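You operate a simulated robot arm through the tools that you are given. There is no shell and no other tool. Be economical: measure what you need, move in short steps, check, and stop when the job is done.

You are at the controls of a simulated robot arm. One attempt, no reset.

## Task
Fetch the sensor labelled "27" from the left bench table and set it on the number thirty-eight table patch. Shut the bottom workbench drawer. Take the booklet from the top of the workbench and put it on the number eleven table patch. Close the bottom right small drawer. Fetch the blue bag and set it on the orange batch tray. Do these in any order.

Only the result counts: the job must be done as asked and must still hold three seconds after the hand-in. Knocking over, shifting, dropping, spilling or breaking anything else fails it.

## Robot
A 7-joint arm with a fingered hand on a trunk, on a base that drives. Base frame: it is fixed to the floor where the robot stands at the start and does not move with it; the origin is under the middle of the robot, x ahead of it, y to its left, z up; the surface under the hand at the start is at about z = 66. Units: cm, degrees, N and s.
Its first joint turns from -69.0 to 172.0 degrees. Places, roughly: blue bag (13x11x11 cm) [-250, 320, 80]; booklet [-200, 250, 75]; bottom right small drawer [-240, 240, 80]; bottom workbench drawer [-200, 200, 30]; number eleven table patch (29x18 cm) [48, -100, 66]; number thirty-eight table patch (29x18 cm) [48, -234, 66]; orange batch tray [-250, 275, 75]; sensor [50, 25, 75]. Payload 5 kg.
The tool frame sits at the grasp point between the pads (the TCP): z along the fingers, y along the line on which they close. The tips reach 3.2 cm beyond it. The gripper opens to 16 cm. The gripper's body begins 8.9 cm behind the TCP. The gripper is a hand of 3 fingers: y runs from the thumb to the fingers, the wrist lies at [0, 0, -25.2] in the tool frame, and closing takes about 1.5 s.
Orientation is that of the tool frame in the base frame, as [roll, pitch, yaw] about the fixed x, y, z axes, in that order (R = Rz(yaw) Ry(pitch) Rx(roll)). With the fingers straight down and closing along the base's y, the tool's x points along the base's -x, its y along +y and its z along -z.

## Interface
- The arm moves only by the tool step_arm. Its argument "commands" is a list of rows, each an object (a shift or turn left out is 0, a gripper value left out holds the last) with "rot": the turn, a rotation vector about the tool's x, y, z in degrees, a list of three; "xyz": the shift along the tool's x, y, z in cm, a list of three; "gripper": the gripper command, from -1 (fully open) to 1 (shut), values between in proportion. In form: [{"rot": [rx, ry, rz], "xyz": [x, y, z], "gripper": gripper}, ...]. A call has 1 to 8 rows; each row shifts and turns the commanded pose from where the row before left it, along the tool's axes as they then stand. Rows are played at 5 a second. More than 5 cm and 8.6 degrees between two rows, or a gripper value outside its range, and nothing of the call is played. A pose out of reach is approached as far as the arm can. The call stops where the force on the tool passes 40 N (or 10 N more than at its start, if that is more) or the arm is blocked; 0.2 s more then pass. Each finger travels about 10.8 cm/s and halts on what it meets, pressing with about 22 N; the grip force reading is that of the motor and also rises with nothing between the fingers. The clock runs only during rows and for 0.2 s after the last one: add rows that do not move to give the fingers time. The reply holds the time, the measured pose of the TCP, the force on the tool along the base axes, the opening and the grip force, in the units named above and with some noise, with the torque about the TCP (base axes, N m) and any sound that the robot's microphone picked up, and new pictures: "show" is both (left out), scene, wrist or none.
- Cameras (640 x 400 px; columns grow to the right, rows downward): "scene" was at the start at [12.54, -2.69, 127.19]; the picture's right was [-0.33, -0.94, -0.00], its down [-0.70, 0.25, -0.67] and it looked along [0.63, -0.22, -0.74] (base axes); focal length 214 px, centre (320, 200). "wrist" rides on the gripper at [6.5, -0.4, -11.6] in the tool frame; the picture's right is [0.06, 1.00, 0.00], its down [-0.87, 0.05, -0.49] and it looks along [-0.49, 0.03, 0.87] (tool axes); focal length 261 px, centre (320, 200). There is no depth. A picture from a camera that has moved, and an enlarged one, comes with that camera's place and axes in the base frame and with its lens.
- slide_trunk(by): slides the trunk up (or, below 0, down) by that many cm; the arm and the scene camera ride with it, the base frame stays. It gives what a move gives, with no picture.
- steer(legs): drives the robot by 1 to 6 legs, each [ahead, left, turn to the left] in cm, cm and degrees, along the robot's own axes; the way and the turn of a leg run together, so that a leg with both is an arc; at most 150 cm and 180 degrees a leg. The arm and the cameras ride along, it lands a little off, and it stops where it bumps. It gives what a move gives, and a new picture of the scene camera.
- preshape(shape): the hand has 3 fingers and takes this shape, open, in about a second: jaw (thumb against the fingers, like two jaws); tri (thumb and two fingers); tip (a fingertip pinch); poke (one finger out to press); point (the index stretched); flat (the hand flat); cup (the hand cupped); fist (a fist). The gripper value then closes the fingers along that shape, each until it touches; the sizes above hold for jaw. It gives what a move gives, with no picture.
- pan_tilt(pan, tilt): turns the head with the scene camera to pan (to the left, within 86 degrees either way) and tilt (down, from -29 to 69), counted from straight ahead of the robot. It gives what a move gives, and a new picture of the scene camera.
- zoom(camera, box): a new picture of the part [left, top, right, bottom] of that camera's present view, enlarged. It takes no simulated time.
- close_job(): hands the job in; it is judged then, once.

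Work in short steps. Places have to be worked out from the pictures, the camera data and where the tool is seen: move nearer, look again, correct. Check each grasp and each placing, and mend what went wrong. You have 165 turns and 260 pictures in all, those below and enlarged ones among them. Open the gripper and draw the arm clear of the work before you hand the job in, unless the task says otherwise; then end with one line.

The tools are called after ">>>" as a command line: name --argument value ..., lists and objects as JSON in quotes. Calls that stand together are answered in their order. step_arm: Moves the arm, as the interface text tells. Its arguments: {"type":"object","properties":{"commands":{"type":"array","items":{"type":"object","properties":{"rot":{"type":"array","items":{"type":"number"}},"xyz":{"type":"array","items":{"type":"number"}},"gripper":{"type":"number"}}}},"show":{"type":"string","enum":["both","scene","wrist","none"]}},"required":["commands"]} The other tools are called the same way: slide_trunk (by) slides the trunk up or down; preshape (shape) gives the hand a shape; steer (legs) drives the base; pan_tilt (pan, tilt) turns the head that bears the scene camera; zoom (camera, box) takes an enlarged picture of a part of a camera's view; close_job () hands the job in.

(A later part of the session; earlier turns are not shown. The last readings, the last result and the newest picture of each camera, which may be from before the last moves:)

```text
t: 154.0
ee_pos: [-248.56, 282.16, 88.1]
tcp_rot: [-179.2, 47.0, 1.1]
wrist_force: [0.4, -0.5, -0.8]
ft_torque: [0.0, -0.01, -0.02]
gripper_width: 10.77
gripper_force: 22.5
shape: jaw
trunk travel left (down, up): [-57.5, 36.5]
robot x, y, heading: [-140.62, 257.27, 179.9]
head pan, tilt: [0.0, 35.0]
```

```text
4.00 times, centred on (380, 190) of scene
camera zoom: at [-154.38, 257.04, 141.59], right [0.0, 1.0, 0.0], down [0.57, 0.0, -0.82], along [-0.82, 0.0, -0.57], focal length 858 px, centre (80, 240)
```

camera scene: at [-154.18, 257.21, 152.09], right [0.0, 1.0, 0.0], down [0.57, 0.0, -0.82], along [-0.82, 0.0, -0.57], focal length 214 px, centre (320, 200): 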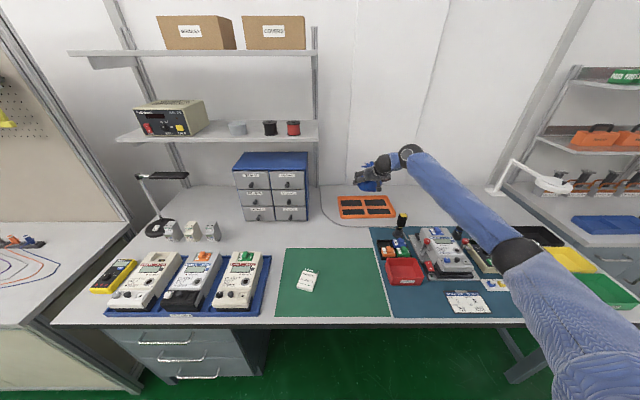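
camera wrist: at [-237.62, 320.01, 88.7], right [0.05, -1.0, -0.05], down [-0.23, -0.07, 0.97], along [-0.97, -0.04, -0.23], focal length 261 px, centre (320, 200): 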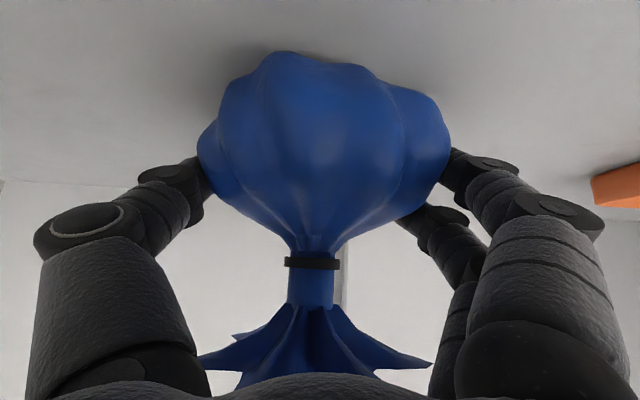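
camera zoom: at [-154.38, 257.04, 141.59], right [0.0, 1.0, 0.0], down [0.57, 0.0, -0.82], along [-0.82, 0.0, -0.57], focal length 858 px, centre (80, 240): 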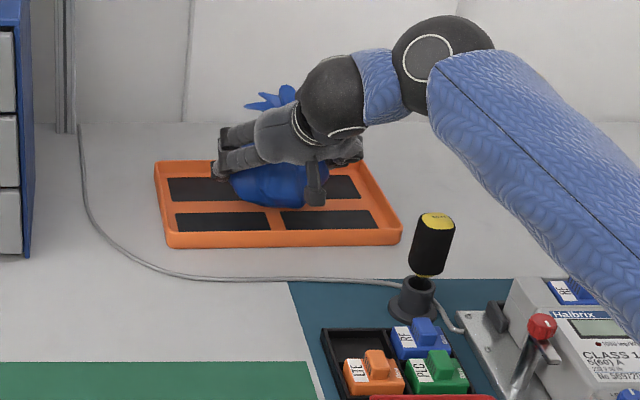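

Bag is over the tray's middle. Lower in small steps watching the force.

>>> slide_trunk --by -1

>>> slide_trunk --by -0.5

>>> zoom --camera "scene" --box '[300, 140, 460, 240]'

```text
t: 154.6
ee_pos: [-248.42, 282.22, 87.03]
tcp_rot: [-179.2, 47.1, 1.3]
wrist_force: [-0.1, 0.4, -0.9]
ft_torque: [-0.03, 0.01, -0.03]
gripper_width: 10.81
gripper_force: 22.0
shape: jaw
trunk travel left (down, up): [-56.5, 37.5]
robot x, y, heading: [-140.52, 257.12, 180.0]
head pan, tilt: [0.0, 35.0]
```

```text
t: 155.2
ee_pos: [-248.47, 282.25, 86.5]
tcp_rot: [-179.2, 47.0, 1.3]
wrist_force: [-0.5, 0.0, -1.1]
ft_torque: [-0.01, -0.04, 0.01]
gripper_width: 10.77
gripper_force: 22.0
shape: jaw
trunk travel left (down, up): [-56.0, 38.0]
robot x, y, heading: [-140.53, 257.06, 179.9]
head pan, tilt: [0.0, 35.0]
```

```text
4.00 times, centred on (380, 190) of scene
camera zoom: at [-154.39, 257.05, 140.08], right [0.0, 1.0, 0.0], down [0.57, 0.0, -0.82], along [-0.82, 0.0, -0.57], focal length 858 px, centre (80, 240)
```

zoom: 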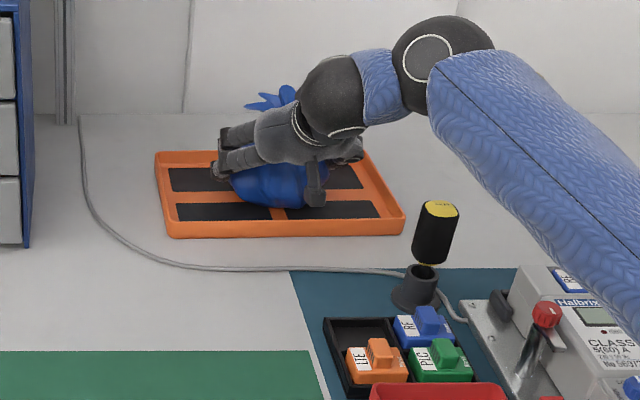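

>>> slide_trunk --by -0.5

>>> step_arm --commands '[{}]' --show "wrist"

```text
t: 155.7
ee_pos: [-248.54, 282.11, 86.08]
tcp_rot: [-179.3, 47.0, 1.2]
wrist_force: [-0.2, -0.7, 0.9]
ft_torque: [0.05, -0.01, 0.0]
gripper_width: 10.75
gripper_force: 22.3
shape: jaw
trunk travel left (down, up): [-55.5, 38.5]
robot x, y, heading: [-140.6, 256.92, 180.1]
head pan, tilt: [0.0, 35.0]
```

```text
t: 156.1
ee_pos: [-248.52, 282.14, 85.95]
tcp_rot: [-179.2, 47.1, 1.2]
wrist_force: [0.0, -0.2, 1.3]
ft_torque: [0.09, -0.01, 0.02]
gripper_width: 10.78
gripper_force: 22.1
shape: jaw
trunk travel left (down, up): [-55.5, 38.5]
robot x, y, heading: [-140.64, 257.46, 179.9]
head pan, tilt: [0.0, 35.0]
camera wrist: at [-235.58, 282.7, 89.21], right [0.05, -1.0, -0.05], down [-0.23, -0.07, 0.97], along [-0.97, -0.04, -0.23], focal length 261 px, centre (320, 200)
```

wrist: 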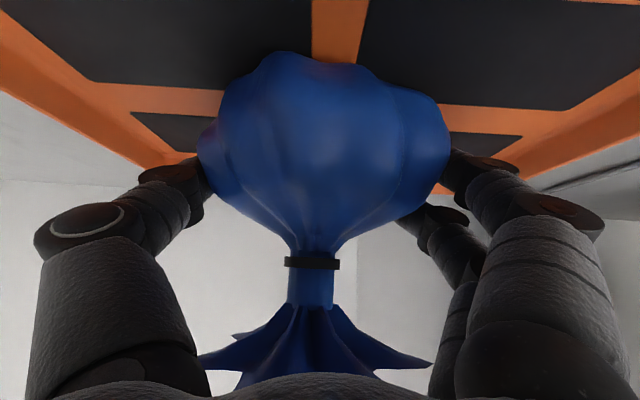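

Contact signs match those at the grasp (weight taken). Release gently.

>>> step_arm --commands '[{"gripper": -0.45}, {"gripper": -0.6}, {"gripper": -0.8}, {}, {}]' --show "wrist"

>>> slide_trunk --by 18

>>> steer --legs '[[-40, 0, 0]]'

>>> zoom --camera "scene" --box '[220, 120, 420, 245]'

```text
t: 157.3
ee_pos: [-248.57, 282.14, 85.96]
tcp_rot: [-179.3, 47.1, 1.2]
wrist_force: [-0.1, -0.3, 0.1]
ft_torque: [-0.01, 0.01, 0.01]
gripper_width: 14.38
gripper_force: 0.0
shape: jaw
trunk travel left (down, up): [-55.5, 38.5]
robot x, y, heading: [-141.04, 257.21, 180.1]
head pan, tilt: [0.0, 35.0]
camera wrist: at [-235.58, 282.7, 89.19], right [0.05, -1.0, -0.05], down [-0.23, -0.07, 0.97], along [-0.97, -0.04, -0.23], focal length 261 px, centre (320, 200)
```

wrist: 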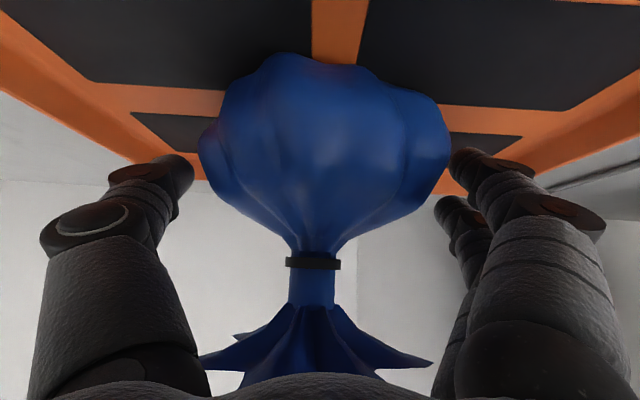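

```text
t: 159.3
ee_pos: [-248.55, 282.32, 104.03]
tcp_rot: [-179.3, 47.0, 1.2]
wrist_force: [-0.6, 0.0, 0.5]
ft_torque: [-0.03, 0.02, 0.0]
gripper_width: 14.37
gripper_force: 0.0
shape: jaw
trunk travel left (down, up): [-73.5, 20.5]
robot x, y, heading: [-140.71, 256.98, 180.0]
head pan, tilt: [0.0, 35.0]
```

```text
t: 161.8
ee_pos: [-208.53, 282.02, 104.13]
tcp_rot: [-179.2, 47.1, 1.3]
wrist_force: [-0.8, 0.1, 1.1]
ft_torque: [0.02, 0.02, -0.01]
gripper_width: 14.39
gripper_force: 0.0
shape: jaw
trunk travel left (down, up): [-73.5, 20.5]
robot x, y, heading: [-100.75, 257.51, -179.9]
head pan, tilt: [0.0, 35.0]
camera scene: at [-114.39, 257.09, 157.58], right [0.0, 1.0, 0.0], down [0.57, 0.0, -0.82], along [-0.82, 0.0, -0.57], focal length 214 px, centre (320, 200)
```

scene: 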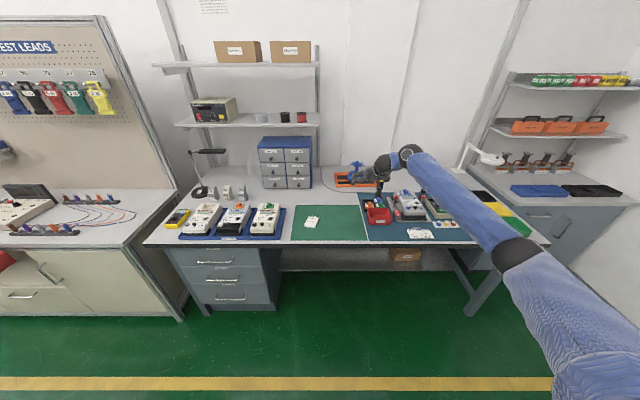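

```text
3.20 times, centred on (320, 182) of scene
camera zoom: at [-114.39, 257.09, 157.58], right [0.0, 1.0, 0.0], down [0.57, 0.0, -0.82], along [-0.82, 0.0, -0.57], focal length 686 px, centre (320, 256)
```

zoom: 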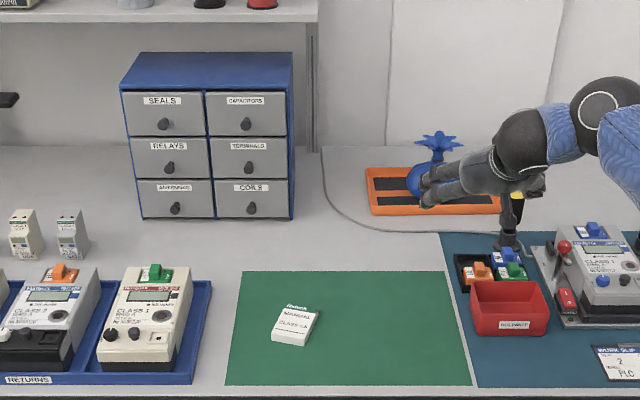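

Bag rests in the tray and all else is in place. Booklet at ≈(-202.5, 253), turned ~13°. Retract the arm and set the tool vertical.

>>> step_arm --commands '[{"xyz": [3.4, 0, -3.6]}, {"xyz": [3.4, 0, -3.6]}, {"xyz": [3.4, 0, -3.6]}, {"xyz": [3.4, 0, -3.6]}, {"xyz": [3.4, 0, -3.6]}, {"rot": [0, 8.5, 0]}, {"rot": [0, 8.5, 0]}, {"rot": [0, 8.5, 0]}]' --show "none"

>>> step_arm --commands '[{"rot": [0, 8.5, 0]}, {"rot": [0, 8.5, 0]}, {"rot": [0, 4.5, 0]}, {"rot": [0, 0, 7]}, {"rot": [0, 0, 7]}, {"gripper": -0.4}, {}, {}]' --show "none"

```text
t: 163.6
ee_pos: [-183.98, 282.35, 103.64]
tcp_rot: [-179.5, 21.2, 0.8]
wrist_force: [-4.3, 0.0, 9.5]
ft_torque: [-0.01, -0.69, -0.02]
gripper_width: 14.38
gripper_force: 0.0
shape: jaw
trunk travel left (down, up): [-73.5, 20.5]
robot x, y, heading: [-100.74, 257.01, -180.1]
head pan, tilt: [0.0, 35.0]
```

```text
t: 165.4
ee_pos: [-183.99, 282.25, 103.77]
tcp_rot: [-179.6, 0.3, -13.2]
wrist_force: [-0.3, 0.6, 0.1]
ft_torque: [0.0, 0.0, -0.02]
gripper_width: 11.22
gripper_force: 0.1
shape: jaw
trunk travel left (down, up): [-73.5, 20.5]
robot x, y, heading: [-100.92, 257.21, -179.8]
head pan, tilt: [0.0, 35.0]
```

Drive so the TCP is above the booklet and check with the wrist camera.

>>> steer --legs '[[0, 29.3, 0], [18, 0, 0]]'

>>> slide_trunk --by -8

>>> step_arm --commands '[{}]' --show "both"

```text
t: 168.5
ee_pos: [-202.12, 252.91, 103.71]
tcp_rot: [-179.5, 0.1, -13.2]
wrist_force: [-0.2, -0.4, 0.1]
ft_torque: [0.0, -0.04, 0.02]
gripper_width: 11.23
gripper_force: 0.0
shape: jaw
trunk travel left (down, up): [-73.5, 20.5]
robot x, y, heading: [-119.01, 227.69, -179.7]
head pan, tilt: [0.0, 35.0]
camera scene: at [-132.64, 227.85, 157.56], right [0.0, 1.0, 0.0], down [0.57, 0.0, -0.82], along [-0.82, 0.0, -0.57], focal length 214 px, centre (320, 200)
```

scene: 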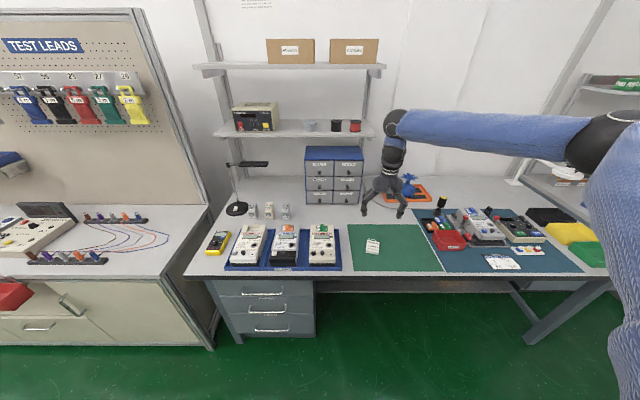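

```text
t: 169.7
ee_pos: [-201.99, 252.9, 95.86]
tcp_rot: [-179.5, 0.2, -13.3]
wrist_force: [0.3, 0.0, 0.7]
ft_torque: [0.0, 0.01, 0.01]
gripper_width: 11.25
gripper_force: 0.1
shape: jaw
trunk travel left (down, up): [-65.5, 28.5]
robot x, y, heading: [-118.21, 227.96, -179.6]
head pan, tilt: [0.0, 35.0]
```

```text
t: 170.1
ee_pos: [-201.96, 252.96, 95.82]
tcp_rot: [-179.5, 0.1, -13.1]
wrist_force: [0.5, 0.2, -0.3]
ft_torque: [-0.01, -0.01, -0.01]
gripper_width: 11.27
gripper_force: 0.0
shape: jaw
trunk travel left (down, up): [-65.5, 28.5]
robot x, y, heading: [-118.89, 227.68, -179.9]
head pan, tilt: [0.0, 35.0]
camera scene: at [-132.45, 227.85, 149.58], right [0.0, 1.0, 0.0], down [0.57, 0.0, -0.82], along [-0.82, 0.0, -0.57], focal length 214 px, centre (320, 200)
camera wrist: at [-195.43, 251.75, 107.45], right [-0.17, -0.99, -0.01], down [-0.86, 0.14, 0.49], along [-0.49, 0.09, -0.87], focal length 261 px, centre (320, 200)
```

scene: 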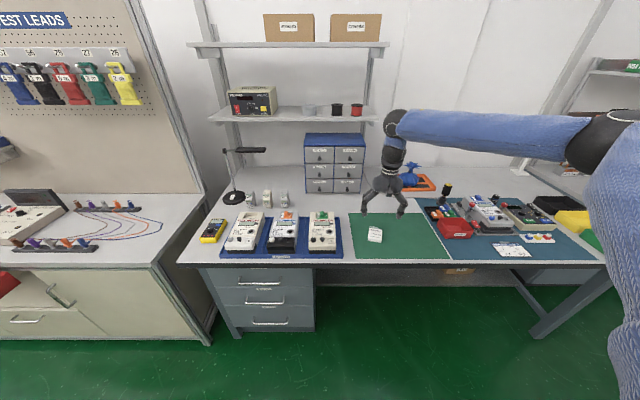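
wrist: 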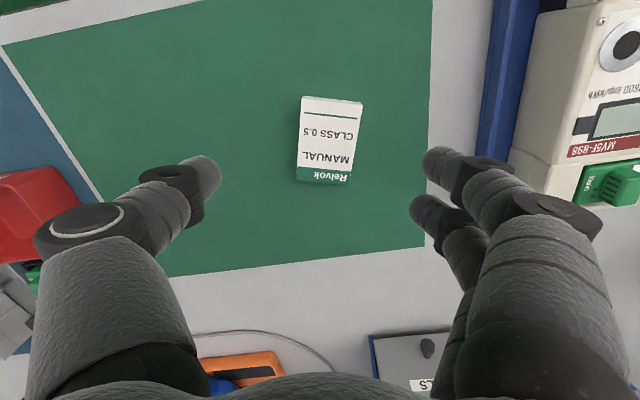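

Nearly centred; nudge the base and lower.

>>> steer --legs '[[0.8, 0.7, 0]]'

>>> slide_trunk --by -9

>>> step_arm --commands '[{}]' --show "wrist"

>>> zoom --camera "scene" --box '[300, 170, 460, 270]'

```text
t: 170.8
ee_pos: [-202.77, 252.11, 95.89]
tcp_rot: [-179.6, 0.1, -13.1]
wrist_force: [-0.1, -0.5, 0.5]
ft_torque: [0.01, -0.04, 0.0]
gripper_width: 11.23
gripper_force: 0.0
shape: jaw
trunk travel left (down, up): [-65.5, 28.5]
robot x, y, heading: [-119.39, 227.31, -179.7]
head pan, tilt: [0.0, 35.0]
camera scene: at [-133.34, 227.09, 149.57], right [0.0, 1.0, 0.0], down [0.57, 0.0, -0.82], along [-0.82, 0.0, -0.57], focal length 214 px, centre (320, 200)
```

scene: 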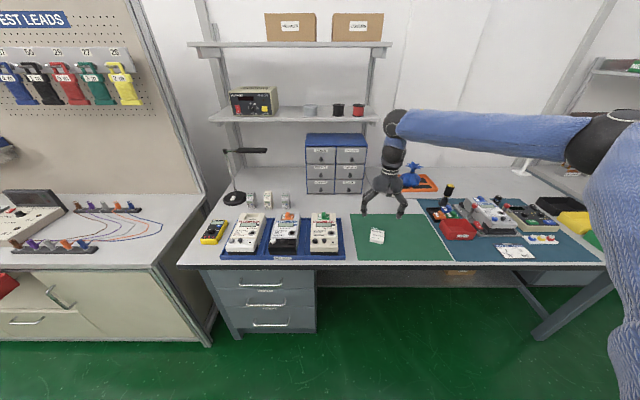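

```text
t: 172.1
ee_pos: [-202.79, 252.26, 86.77]
tcp_rot: [-179.5, 0.3, -13.2]
wrist_force: [1.0, 0.8, 0.2]
ft_torque: [0.01, -0.01, 0.01]
gripper_width: 11.27
gripper_force: 0.1
shape: jaw
trunk travel left (down, up): [-56.5, 37.5]
robot x, y, heading: [-119.57, 227.03, -179.8]
head pan, tilt: [0.0, 35.0]
```

```text
t: 172.5
ee_pos: [-202.62, 252.2, 86.82]
tcp_rot: [-179.5, 0.2, -13.1]
wrist_force: [0.1, 0.6, -0.1]
ft_torque: [-0.02, 0.01, 0.02]
gripper_width: 11.23
gripper_force: 0.0
shape: jaw
trunk travel left (down, up): [-56.5, 37.5]
robot x, y, heading: [-119.27, 227.36, -180.0]
head pan, tilt: [0.0, 35.0]
camera wrist: at [-196.23, 251.05, 98.45], right [-0.17, -0.99, -0.01], down [-0.86, 0.14, 0.49], along [-0.49, 0.09, -0.87], focal length 261 px, centre (320, 200)
```

wrist: 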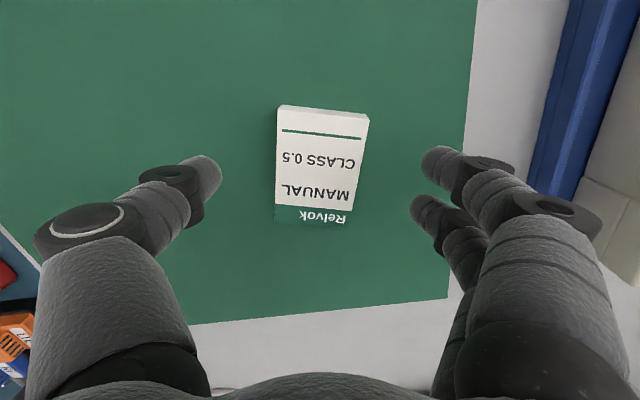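

```text
4.00 times, centred on (380, 220) of scene
camera zoom: at [-133.25, 227.15, 140.58], right [0.0, 1.0, 0.0], down [0.57, 0.0, -0.82], along [-0.82, 0.0, -0.57], focal length 858 px, centre (80, 120)
```

zoom: 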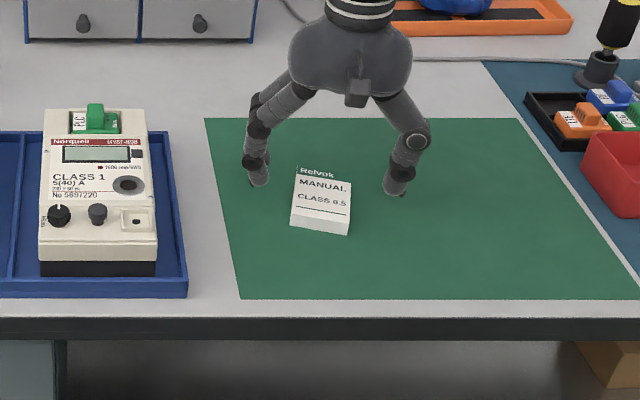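

Well aligned. Lower in small steps.

>>> slide_trunk --by -1.8

>>> slide_trunk --by -0.6

>>> zoom --camera "scene" --box '[300, 170, 460, 270]'

```text
t: 173.1
ee_pos: [-202.73, 252.16, 84.99]
tcp_rot: [-179.5, 0.2, -13.0]
wrist_force: [-0.3, -1.2, 0.0]
ft_torque: [-0.02, 0.02, -0.02]
gripper_width: 11.26
gripper_force: 0.0
shape: jaw
trunk travel left (down, up): [-54.7, 39.3]
robot x, y, heading: [-119.41, 227.48, -179.8]
head pan, tilt: [0.0, 35.0]
```

```text
t: 173.7
ee_pos: [-202.6, 252.22, 84.34]
tcp_rot: [-179.6, 0.2, -13.1]
wrist_force: [-0.1, -0.5, -0.5]
ft_torque: [-0.01, 0.01, -0.01]
gripper_width: 11.24
gripper_force: 0.1
shape: jaw
trunk travel left (down, up): [-54.1, 39.9]
robot x, y, heading: [-119.82, 226.96, -179.9]
head pan, tilt: [0.0, 35.0]
```

```text
4.00 times, centred on (380, 220) of scene
camera zoom: at [-133.24, 227.15, 138.18], right [0.0, 1.0, 0.0], down [0.57, 0.0, -0.82], along [-0.82, 0.0, -0.57], focal length 858 px, centre (80, 120)
```

zoom: 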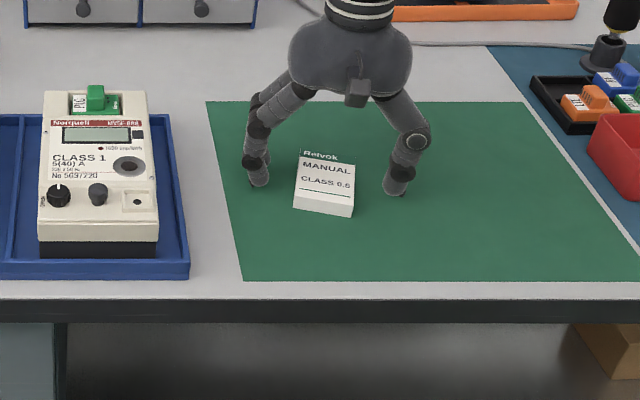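

Close on the booklet.

>>> step_arm --commands '[{"gripper": 0.0}, {"gripper": 0.4}, {"gripper": 1}, {}, {}, {}, {}]' --show "wrist"

>>> slide_trunk --by 6

>>> zoom --camera "scene" --box '[300, 170, 460, 270]'

```text
t: 175.3
ee_pos: [-202.73, 252.12, 84.55]
tcp_rot: [-179.6, 0.4, -13.2]
wrist_force: [-9.7, -1.8, 27.8]
ft_torque: [-0.35, 0.39, -0.13]
gripper_width: 3.82
gripper_force: 22.2
shape: jaw
trunk travel left (down, up): [-54.1, 39.9]
robot x, y, heading: [-119.55, 226.81, -179.5]
head pan, tilt: [0.0, 35.0]
camera wrist: at [-196.19, 250.97, 96.27], right [-0.17, -0.99, -0.01], down [-0.86, 0.14, 0.5], along [-0.49, 0.09, -0.87], focal length 261 px, centre (320, 200)
```

wrist: 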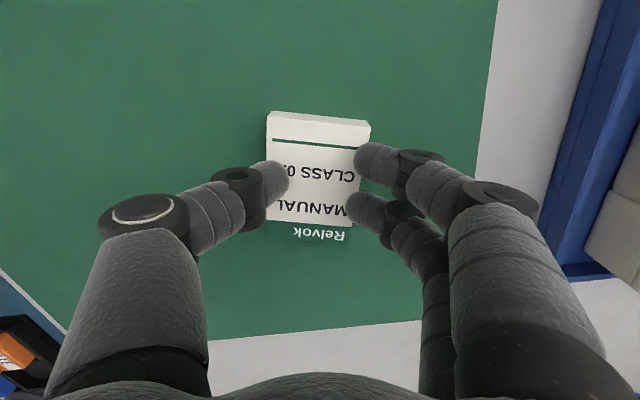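

```text
t: 176.3
ee_pos: [-202.77, 252.21, 90.28]
tcp_rot: [-179.5, 0.2, -13.1]
wrist_force: [0.7, -0.1, 0.0]
ft_torque: [0.02, -0.02, 0.0]
gripper_width: 3.6
gripper_force: 21.7
shape: jaw
trunk travel left (down, up): [-60.1, 33.9]
robot x, y, heading: [-119.41, 227.16, -179.7]
head pan, tilt: [0.0, 35.0]
```

```text
4.00 times, centred on (380, 220) of scene
camera zoom: at [-133.27, 227.17, 144.16], right [0.0, 1.0, 0.0], down [0.57, 0.0, -0.82], along [-0.82, 0.0, -0.57], focal length 858 px, centre (80, 120)
```

zoom: 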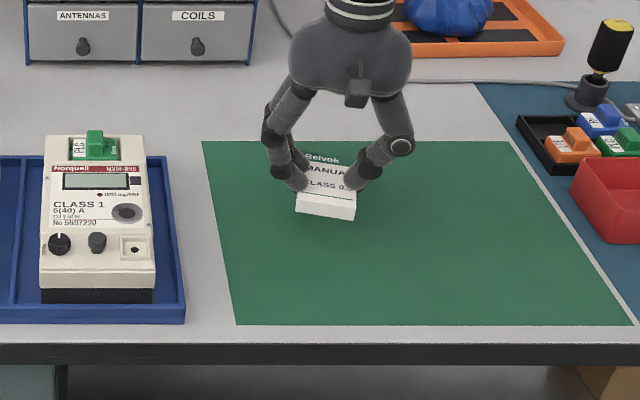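

Thumb seems to have ridden onto the booklet; check whether it is held.

>>> step_arm --commands '[{}]' --show "wrist"

```text
t: 176.7
ee_pos: [-202.79, 252.23, 90.3]
tcp_rot: [-179.5, 0.3, -13.1]
wrist_force: [-0.1, 0.1, -0.5]
ft_torque: [-0.04, -0.04, -0.01]
gripper_width: 3.62
gripper_force: 21.8
shape: jaw
trunk travel left (down, up): [-60.1, 33.9]
robot x, y, heading: [-119.66, 227.24, -179.8]
head pan, tilt: [0.0, 35.0]
camera wrist: at [-196.24, 251.05, 102.03], right [-0.17, -0.99, -0.01], down [-0.86, 0.14, 0.49], along [-0.49, 0.09, -0.87], focal length 261 px, centre (320, 200)
```

wrist: 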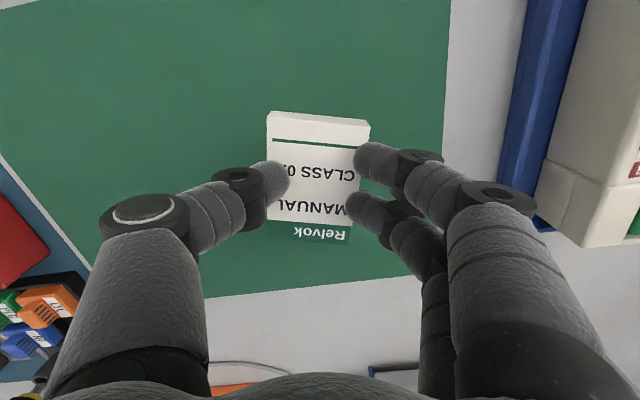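

It is held but with the thumb on the cover. I set it back down and regrasp lower for a firmer hold.

>>> slide_trunk --by -5.8

>>> step_arm --commands '[{"gripper": 0.3}, {"gripper": -0.1}, {"gripper": -0.4}, {}, {}]' --show "wrist"

>>> zoom --camera "scene" --box '[300, 170, 460, 270]'

```text
t: 177.7
ee_pos: [-202.75, 252.26, 84.58]
tcp_rot: [-179.5, 0.2, -13.1]
wrist_force: [0.3, 0.8, 8.5]
ft_torque: [-0.16, -0.03, -0.04]
gripper_width: 3.63
gripper_force: 21.7
shape: jaw
trunk travel left (down, up): [-54.3, 39.7]
robot x, y, heading: [-119.73, 227.12, -179.8]
head pan, tilt: [0.0, 35.0]
```

```text
t: 178.8
ee_pos: [-202.7, 252.3, 84.64]
tcp_rot: [-179.5, 0.2, -13.1]
wrist_force: [0.6, 0.4, 0.4]
ft_torque: [0.0, -0.03, 0.0]
gripper_width: 11.13
gripper_force: 0.1
shape: jaw
trunk travel left (down, up): [-54.3, 39.7]
robot x, y, heading: [-119.54, 227.18, -179.7]
head pan, tilt: [0.0, 35.0]
camera wrist: at [-196.23, 251.05, 96.24], right [-0.17, -0.99, -0.01], down [-0.86, 0.14, 0.49], along [-0.49, 0.09, -0.87], focal length 261 px, centre (320, 200)
```

wrist: 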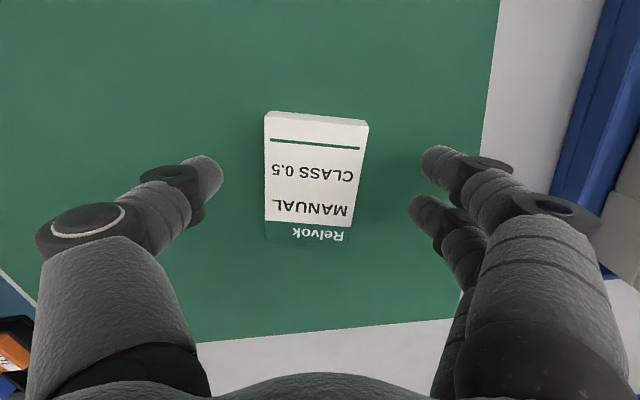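

```text
4.00 times, centred on (380, 220) of scene
camera zoom: at [-133.25, 227.15, 138.37], right [0.0, 1.0, 0.0], down [0.57, 0.0, -0.82], along [-0.82, 0.0, -0.57], focal length 858 px, centre (80, 120)
```

zoom: 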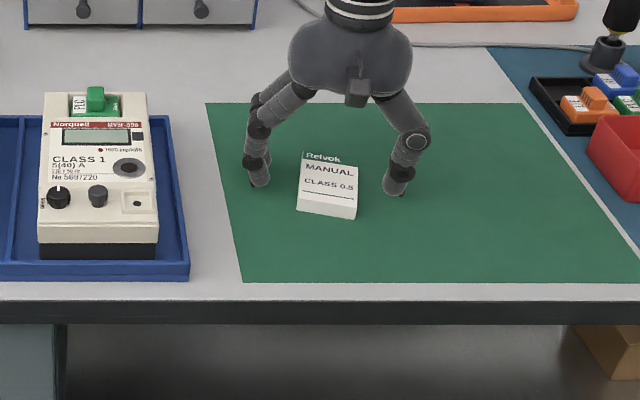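

Find the table with small downward steps.

>>> slide_trunk --by -0.6

>>> slide_trunk --by -0.5

```text
t: 179.4
ee_pos: [-202.71, 252.27, 83.95]
tcp_rot: [-179.5, 0.2, -13.2]
wrist_force: [-0.1, -1.0, 0.0]
ft_torque: [-0.01, 0.01, 0.02]
gripper_width: 11.17
gripper_force: 0.0
shape: jaw
trunk travel left (down, up): [-53.7, 40.3]
robot x, y, heading: [-119.59, 226.95, -179.8]
head pan, tilt: [0.0, 35.0]
```

```text
t: 179.9
ee_pos: [-202.56, 252.3, 83.49]
tcp_rot: [-179.3, 0.3, -13.1]
wrist_force: [0.3, -0.3, 0.0]
ft_torque: [0.01, -0.03, 0.01]
gripper_width: 11.17
gripper_force: 0.1
shape: jaw
trunk travel left (down, up): [-53.2, 40.8]
robot x, y, heading: [-119.39, 227.28, -179.9]
head pan, tilt: [0.0, 35.0]
```

>>> slide_trunk --by -0.5

>>> slide_trunk --by -0.5

>>> step_arm --commands '[{}]' --show "wrist"

```text
t: 180.5
ee_pos: [-202.67, 252.25, 83.21]
tcp_rot: [-179.6, 0.3, -13.1]
wrist_force: [-1.6, 2.4, 20.0]
ft_torque: [-1.29, 0.28, -0.09]
gripper_width: 11.02
gripper_force: 0.1
shape: jaw
trunk travel left (down, up): [-52.7, 41.3]
robot x, y, heading: [-119.49, 227.2, -179.7]
head pan, tilt: [0.0, 35.0]
```

```text
t: 180.9
ee_pos: [-202.89, 252.22, 83.16]
tcp_rot: [-179.8, 0.7, -13.2]
wrist_force: [3.9, 2.6, 19.5]
ft_torque: [-1.37, 0.05, 0.27]
gripper_width: 11.0
gripper_force: 0.1
shape: jaw
trunk travel left (down, up): [-52.3, 41.7]
robot x, y, heading: [-119.58, 227.26, -179.7]
head pan, tilt: [0.0, 35.0]
stopped: the force on the tool passed its limit at 44 N (the readings are from after the stop); the commanded pose is now the measured one
```

```text
t: 181.3
ee_pos: [-202.78, 252.27, 83.3]
tcp_rot: [-179.9, 0.7, -13.3]
wrist_force: [-0.3, 3.4, 24.8]
ft_torque: [-1.62, 0.3, -0.11]
gripper_width: 11.0
gripper_force: 0.0
shape: jaw
trunk travel left (down, up): [-52.3, 41.7]
robot x, y, heading: [-119.22, 227.23, -179.7]
head pan, tilt: [0.0, 35.0]
camera wrist: at [-196.26, 251.04, 94.83], right [-0.17, -0.99, 0.0], down [-0.85, 0.14, 0.5], along [-0.49, 0.09, -0.87], focal length 261 px, centre (320, 200)
```

wrist: 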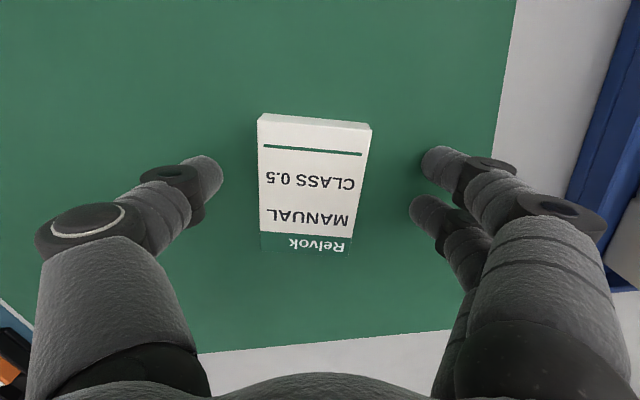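

Table contact at TCP z≈83.3. Raise 0.4 and close at the lowest height.

>>> slide_trunk --by 0.5

>>> step_arm --commands '[{"gripper": 0.0}, {"gripper": 0.3}, {"gripper": 0.5}, {"gripper": 1}, {}, {}, {}, {}]' --show "wrist"

```text
t: 181.9
ee_pos: [-202.82, 252.2, 83.3]
tcp_rot: [-179.6, 0.3, -13.1]
wrist_force: [0.4, -0.2, 1.8]
ft_torque: [-0.13, -0.02, 0.02]
gripper_width: 11.16
gripper_force: 0.1
shape: jaw
trunk travel left (down, up): [-52.8, 41.2]
robot x, y, heading: [-119.23, 226.89, -179.7]
head pan, tilt: [0.0, 35.0]
```

```text
t: 183.7
ee_pos: [-202.97, 252.35, 83.48]
tcp_rot: [-179.7, 0.4, -13.2]
wrist_force: [-0.6, -0.6, 0.6]
ft_torque: [-0.01, 0.0, -0.02]
gripper_width: 5.23
gripper_force: 22.2
shape: jaw
trunk travel left (down, up): [-52.8, 41.2]
robot x, y, heading: [-119.84, 227.28, -179.6]
head pan, tilt: [0.0, 35.0]
camera wrist: at [-196.34, 251.04, 95.07], right [-0.17, -0.99, -0.01], down [-0.86, 0.14, 0.5], along [-0.49, 0.09, -0.87], focal length 261 px, centre (320, 200)
```

wrist: 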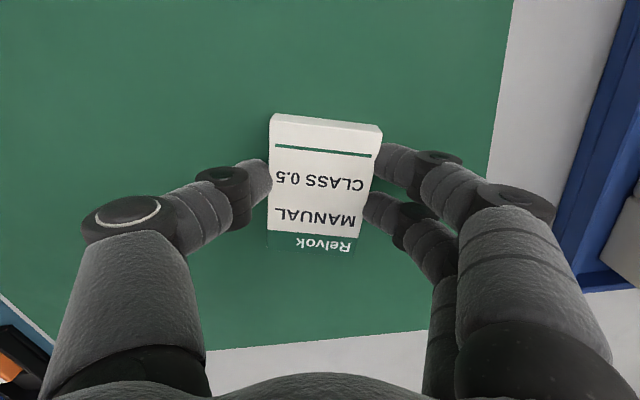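

Good grip at 5.2 cm. Lift and drive back, then turn round.

>>> slide_trunk --by 20

>>> steer --legs '[[-45, 0, 0]]'

>>> step_arm --commands '[{}]' --show "wrist"

>>> zoom --camera "scene" --box '[200, 100, 520, 300]'

```text
t: 185.8
ee_pos: [-202.83, 252.2, 103.47]
tcp_rot: [-179.6, 0.4, -13.2]
wrist_force: [0.3, -0.5, -0.3]
ft_torque: [-0.01, 0.0, 0.03]
gripper_width: 5.22
gripper_force: 21.8
shape: jaw
trunk travel left (down, up): [-72.8, 21.2]
robot x, y, heading: [-119.4, 227.42, -179.9]
head pan, tilt: [0.0, 35.0]
```

```text
t: 188.5
ee_pos: [-158.06, 252.34, 103.49]
tcp_rot: [-179.7, 0.4, -13.1]
wrist_force: [0.8, -0.1, -0.1]
ft_torque: [0.01, 0.0, 0.05]
gripper_width: 5.2
gripper_force: 22.1
shape: jaw
trunk travel left (down, up): [-72.8, 21.2]
robot x, y, heading: [-74.71, 227.53, -179.9]
head pan, tilt: [0.0, 35.0]
camera scene: at [-88.39, 227.35, 156.93], right [0.0, 1.0, 0.0], down [0.57, 0.0, -0.82], along [-0.82, 0.0, -0.57], focal length 214 px, centre (320, 200)
```

scene: 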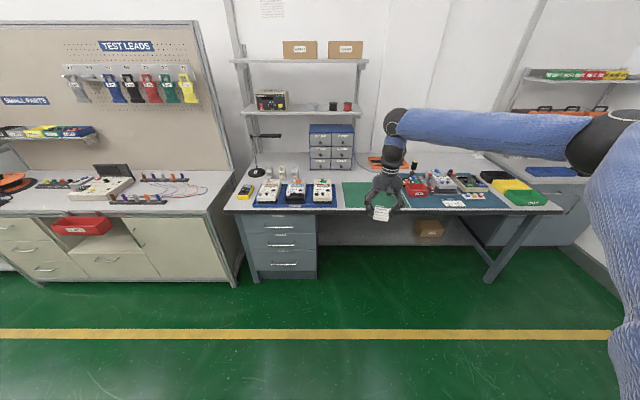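

```text
t: 188.9
ee_pos: [-158.07, 252.45, 103.39]
tcp_rot: [-179.8, 0.5, -13.2]
wrist_force: [0.7, -0.3, -0.2]
ft_torque: [-0.03, 0.02, 0.01]
gripper_width: 5.24
gripper_force: 22.2
shape: jaw
trunk travel left (down, up): [-72.8, 21.2]
robot x, y, heading: [-74.56, 227.4, -180.0]
head pan, tilt: [0.0, 35.0]
camera wrist: at [-151.58, 251.23, 115.06], right [-0.17, -0.99, -0.01], down [-0.86, 0.14, 0.5], along [-0.49, 0.09, -0.87], focal length 261 px, centre (320, 200)
```

wrist: 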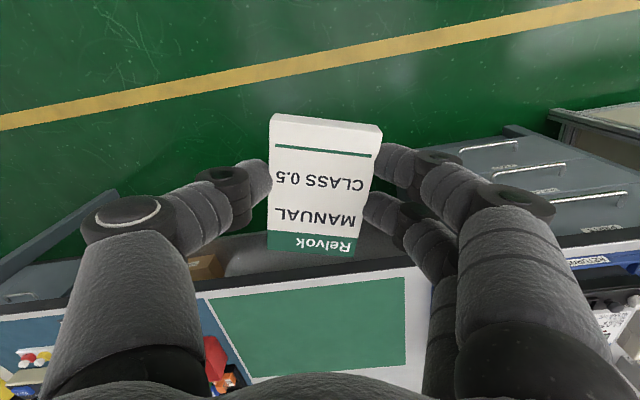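

```text
2.00 times, centred on (360, 200) of scene
camera zoom: at [-88.49, 227.36, 156.91], right [0.0, 1.0, 0.0], down [0.57, 0.0, -0.82], along [-0.82, 0.0, -0.57], focal length 429 px, centre (240, 200)
```

zoom: 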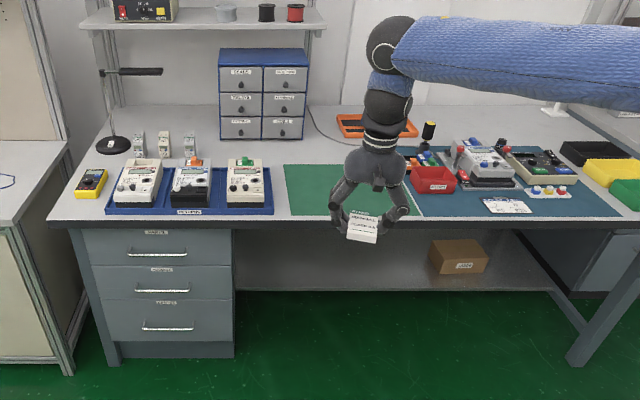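

Booklet is held firmly. Turn left by 180° and drive to station eleven.

>>> steer --legs '[[0, 0, 180], [0, -150, 0], [0, -140, 0]]'

>>> pan_tilt --pan -10 --tilt 38

```text
t: 210.2
ee_pos: [8.62, -87.16, 103.4]
tcp_rot: [-179.7, 0.5, 166.5]
wrist_force: [-0.2, -0.1, -0.3]
ft_torque: [-0.01, 0.0, -0.05]
gripper_width: 5.19
gripper_force: 22.4
shape: jaw
trunk travel left (down, up): [-72.8, 21.2]
robot x, y, heading: [-74.86, -61.7, -0.1]
head pan, tilt: [0.0, 35.0]
camera scene: at [-60.75, -61.75, 156.92], right [0.0, -1.0, 0.0], down [-0.57, 0.0, -0.82], along [0.82, 0.0, -0.57], focal length 214 px, centre (320, 200)
```

scene: 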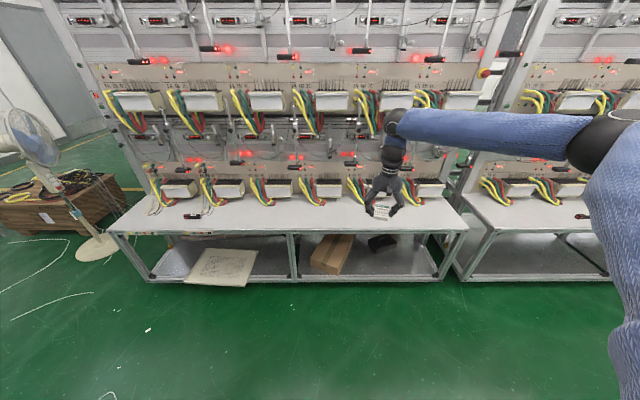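

```text
t: 211.0
ee_pos: [8.62, -87.17, 103.39]
tcp_rot: [-179.7, 0.4, 166.4]
wrist_force: [0.6, -0.9, -0.7]
ft_torque: [0.02, 0.03, -0.02]
gripper_width: 5.21
gripper_force: 21.9
shape: jaw
trunk travel left (down, up): [-72.8, 21.2]
robot x, y, heading: [-74.93, -61.82, -0.5]
head pan, tilt: [-10.0, 38.0]
camera scene: at [-61.05, -63.19, 156.46], right [-0.18, -0.98, 0.0], down [-0.61, 0.11, -0.79], along [0.78, -0.14, -0.62], focal length 214 px, centre (320, 200)
```

scene: 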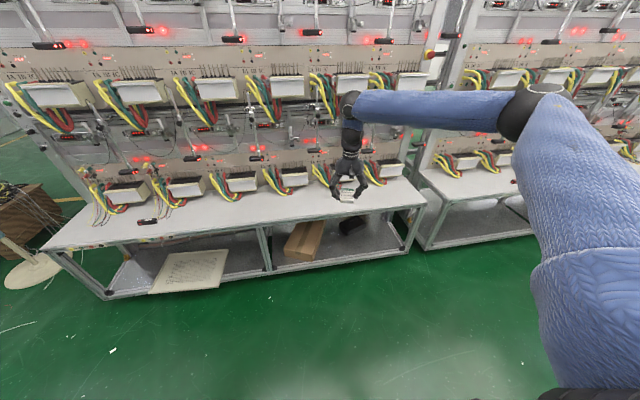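

Zoom on plates to verify station number.

>>> zoom --camera "scene" --box '[220, 90, 420, 215]'

>>> slide_trunk --by -8

>>> steer --legs '[[30, -12.5, 0]]'

>>> zoom --camera "scene" --box '[220, 60, 420, 260]'

```text
3.20 times, centred on (320, 152) of scene
camera zoom: at [-61.05, -63.19, 156.46], right [-0.18, -0.98, 0.0], down [-0.61, 0.11, -0.79], along [0.78, -0.14, -0.62], focal length 686 px, centre (320, 352)
```

zoom: 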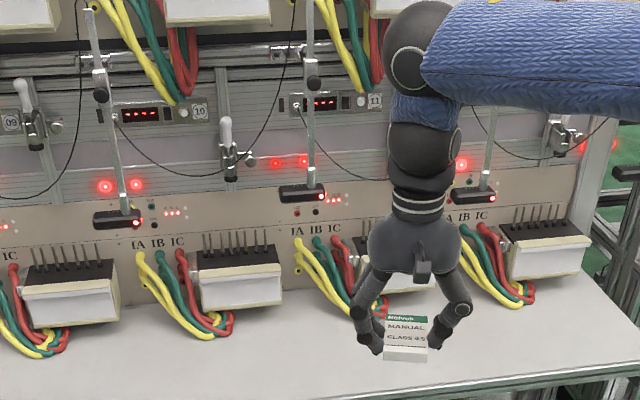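

```text
t: 212.1
ee_pos: [8.59, -87.06, 95.49]
tcp_rot: [-179.6, 0.4, 166.4]
wrist_force: [-0.7, -0.7, -1.4]
ft_torque: [-0.02, 0.01, 0.0]
gripper_width: 5.19
gripper_force: 22.3
shape: jaw
trunk travel left (down, up): [-64.8, 29.2]
robot x, y, heading: [-74.51, -61.14, -0.3]
head pan, tilt: [-10.0, 38.0]
```

```text
t: 214.3
ee_pos: [38.71, -99.52, 95.34]
tcp_rot: [-179.7, 0.4, 166.4]
wrist_force: [0.1, 0.2, -0.2]
ft_torque: [0.04, 0.03, 0.02]
gripper_width: 5.2
gripper_force: 22.6
shape: jaw
trunk travel left (down, up): [-64.8, 29.2]
robot x, y, heading: [-44.32, -74.26, -0.2]
head pan, tilt: [-10.0, 38.0]
camera scene: at [-30.77, -75.74, 148.45], right [-0.18, -0.98, 0.0], down [-0.61, 0.11, -0.79], along [0.78, -0.14, -0.62], focal length 214 px, centre (320, 200)
```

scene: 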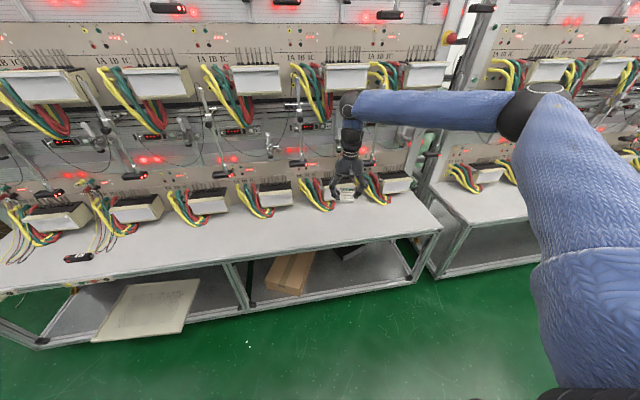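

```text
2.00 times, centred on (320, 160) of scene
camera zoom: at [-30.77, -75.74, 148.45], right [-0.18, -0.98, 0.0], down [-0.61, 0.11, -0.79], along [0.78, -0.14, -0.62], focal length 429 px, centre (320, 280)
```

zoom: 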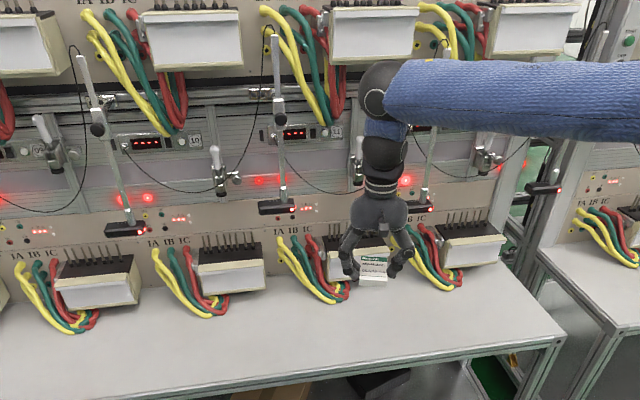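

Station 11 confirmed at y≈-99. Drive ahead 8.8 and lower.

>>> steer --legs '[[8.8, -0.5, 0]]'

>>> slide_trunk --by -22

>>> step_arm --commands '[{}]' --show "both"

```text
t: 215.4
ee_pos: [47.69, -100.18, 95.3]
tcp_rot: [-179.7, 0.3, 166.4]
wrist_force: [0.9, 0.9, -1.4]
ft_torque: [-0.01, 0.02, 0.0]
gripper_width: 5.21
gripper_force: 21.9
shape: jaw
trunk travel left (down, up): [-64.8, 29.2]
robot x, y, heading: [-35.06, -74.87, -0.2]
head pan, tilt: [-10.0, 38.0]
camera scene: at [-21.86, -76.22, 148.44], right [-0.18, -0.98, 0.0], down [-0.61, 0.11, -0.79], along [0.77, -0.14, -0.62], focal length 214 px, centre (320, 200)
```

scene: 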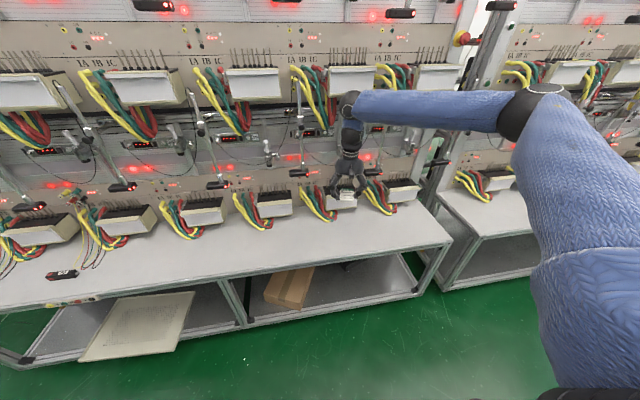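

```text
t: 217.7
ee_pos: [47.53, -100.03, 73.44]
tcp_rot: [-179.6, 0.4, 166.6]
wrist_force: [-0.2, 0.3, -1.7]
ft_torque: [0.02, -0.02, 0.03]
gripper_width: 5.22
gripper_force: 21.7
shape: jaw
trunk travel left (down, up): [-42.8, 51.2]
robot x, y, heading: [-35.67, -74.35, -0.2]
head pan, tilt: [-10.0, 38.0]
```

```text
t: 218.1
ee_pos: [47.59, -100.1, 73.45]
tcp_rot: [-179.8, 0.3, 166.5]
wrist_force: [-0.4, -0.5, -0.6]
ft_torque: [-0.02, -0.02, 0.01]
gripper_width: 5.21
gripper_force: 21.9
shape: jaw
trunk travel left (down, up): [-42.8, 51.2]
robot x, y, heading: [-35.45, -74.44, -0.1]
head pan, tilt: [-10.0, 38.0]
camera scene: at [-22.04, -76.21, 126.46], right [-0.18, -0.98, 0.0], down [-0.61, 0.11, -0.79], along [0.78, -0.14, -0.62], focal length 214 px, centre (320, 200)
camera wrist: at [41.11, -98.91, 85.06], right [0.17, 0.98, -0.01], down [0.86, -0.15, 0.5], along [0.49, -0.09, -0.87], focal length 261 px, centre (320, 200)
```

scene: 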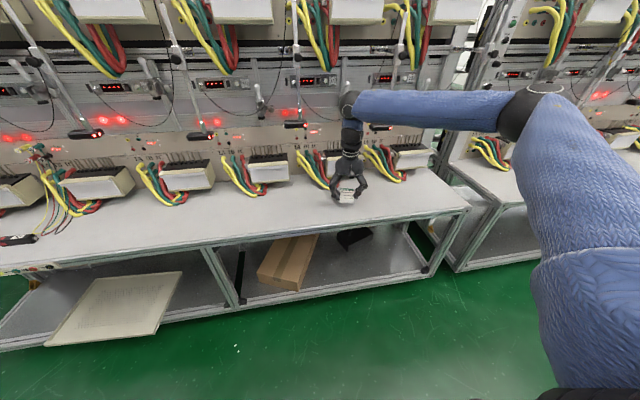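
wrist: 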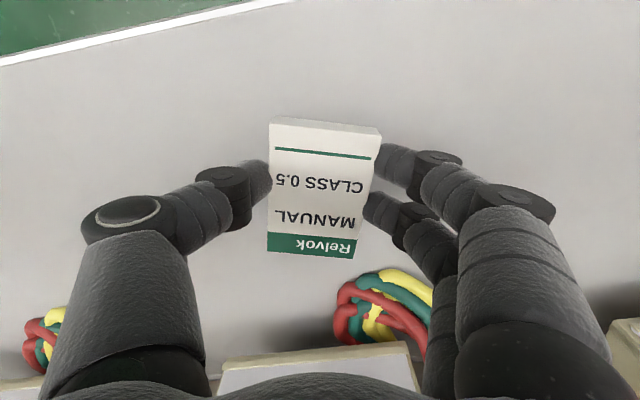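

Booklet is over the patch. Lower step by step.

>>> slide_trunk --by -3.2

>>> slide_trunk --by -0.5

>>> step_arm --commands '[{}]' --show "wrist"

```text
t: 218.9
ee_pos: [47.61, -100.12, 70.32]
tcp_rot: [-179.7, 0.4, 166.5]
wrist_force: [-0.2, -0.7, -0.7]
ft_torque: [0.02, -0.01, -0.01]
gripper_width: 5.23
gripper_force: 21.8
shape: jaw
trunk travel left (down, up): [-39.6, 54.4]
robot x, y, heading: [-35.19, -74.57, -0.2]
head pan, tilt: [-10.0, 38.0]
```

```text
t: 219.4
ee_pos: [47.56, -100.07, 69.73]
tcp_rot: [-179.7, 0.5, 166.4]
wrist_force: [0.0, 0.9, 0.5]
ft_torque: [0.01, 0.0, 0.06]
gripper_width: 5.19
gripper_force: 21.9
shape: jaw
trunk travel left (down, up): [-39.1, 54.9]
robot x, y, heading: [-35.71, -74.92, -0.1]
head pan, tilt: [-10.0, 38.0]
```

```text
t: 219.8
ee_pos: [47.46, -100.17, 69.8]
tcp_rot: [-179.6, 0.4, 166.5]
wrist_force: [-0.1, 0.2, -0.6]
ft_torque: [0.01, -0.02, 0.0]
gripper_width: 5.22
gripper_force: 22.3
shape: jaw
trunk travel left (down, up): [-39.1, 54.9]
robot x, y, heading: [-35.59, -74.75, -0.2]
head pan, tilt: [-10.0, 38.0]
camera wrist: at [41.11, -98.91, 81.36], right [0.17, 0.98, -0.01], down [0.86, -0.15, 0.5], along [0.49, -0.09, -0.87], focal length 261 px, centre (320, 200)
```

wrist: 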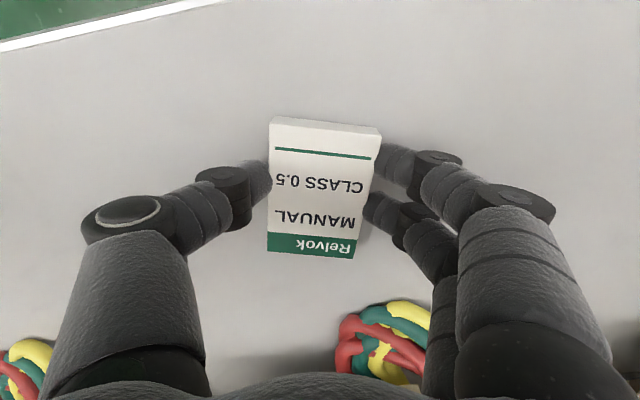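

>>> slide_trunk --by -0.4

>>> step_arm --commands '[{}]' --show "none"

```text
t: 220.4
ee_pos: [47.62, -100.09, 69.45]
tcp_rot: [-179.7, 0.4, 166.5]
wrist_force: [-0.4, -0.6, 2.2]
ft_torque: [0.08, 0.02, -0.03]
gripper_width: 5.22
gripper_force: 22.1
shape: jaw
trunk travel left (down, up): [-38.7, 55.3]
robot x, y, heading: [-35.79, -74.96, -0.1]
head pan, tilt: [-10.0, 38.0]
```

```text
t: 220.8
ee_pos: [47.59, -100.15, 69.36]
tcp_rot: [-179.7, 0.3, 166.5]
wrist_force: [0.2, 0.4, 2.5]
ft_torque: [0.14, -0.03, -0.03]
gripper_width: 5.19
gripper_force: 22.6
shape: jaw
trunk travel left (down, up): [-38.7, 55.3]
robot x, y, heading: [-35.94, -74.73, 0.0]
head pan, tilt: [-10.0, 38.0]
```

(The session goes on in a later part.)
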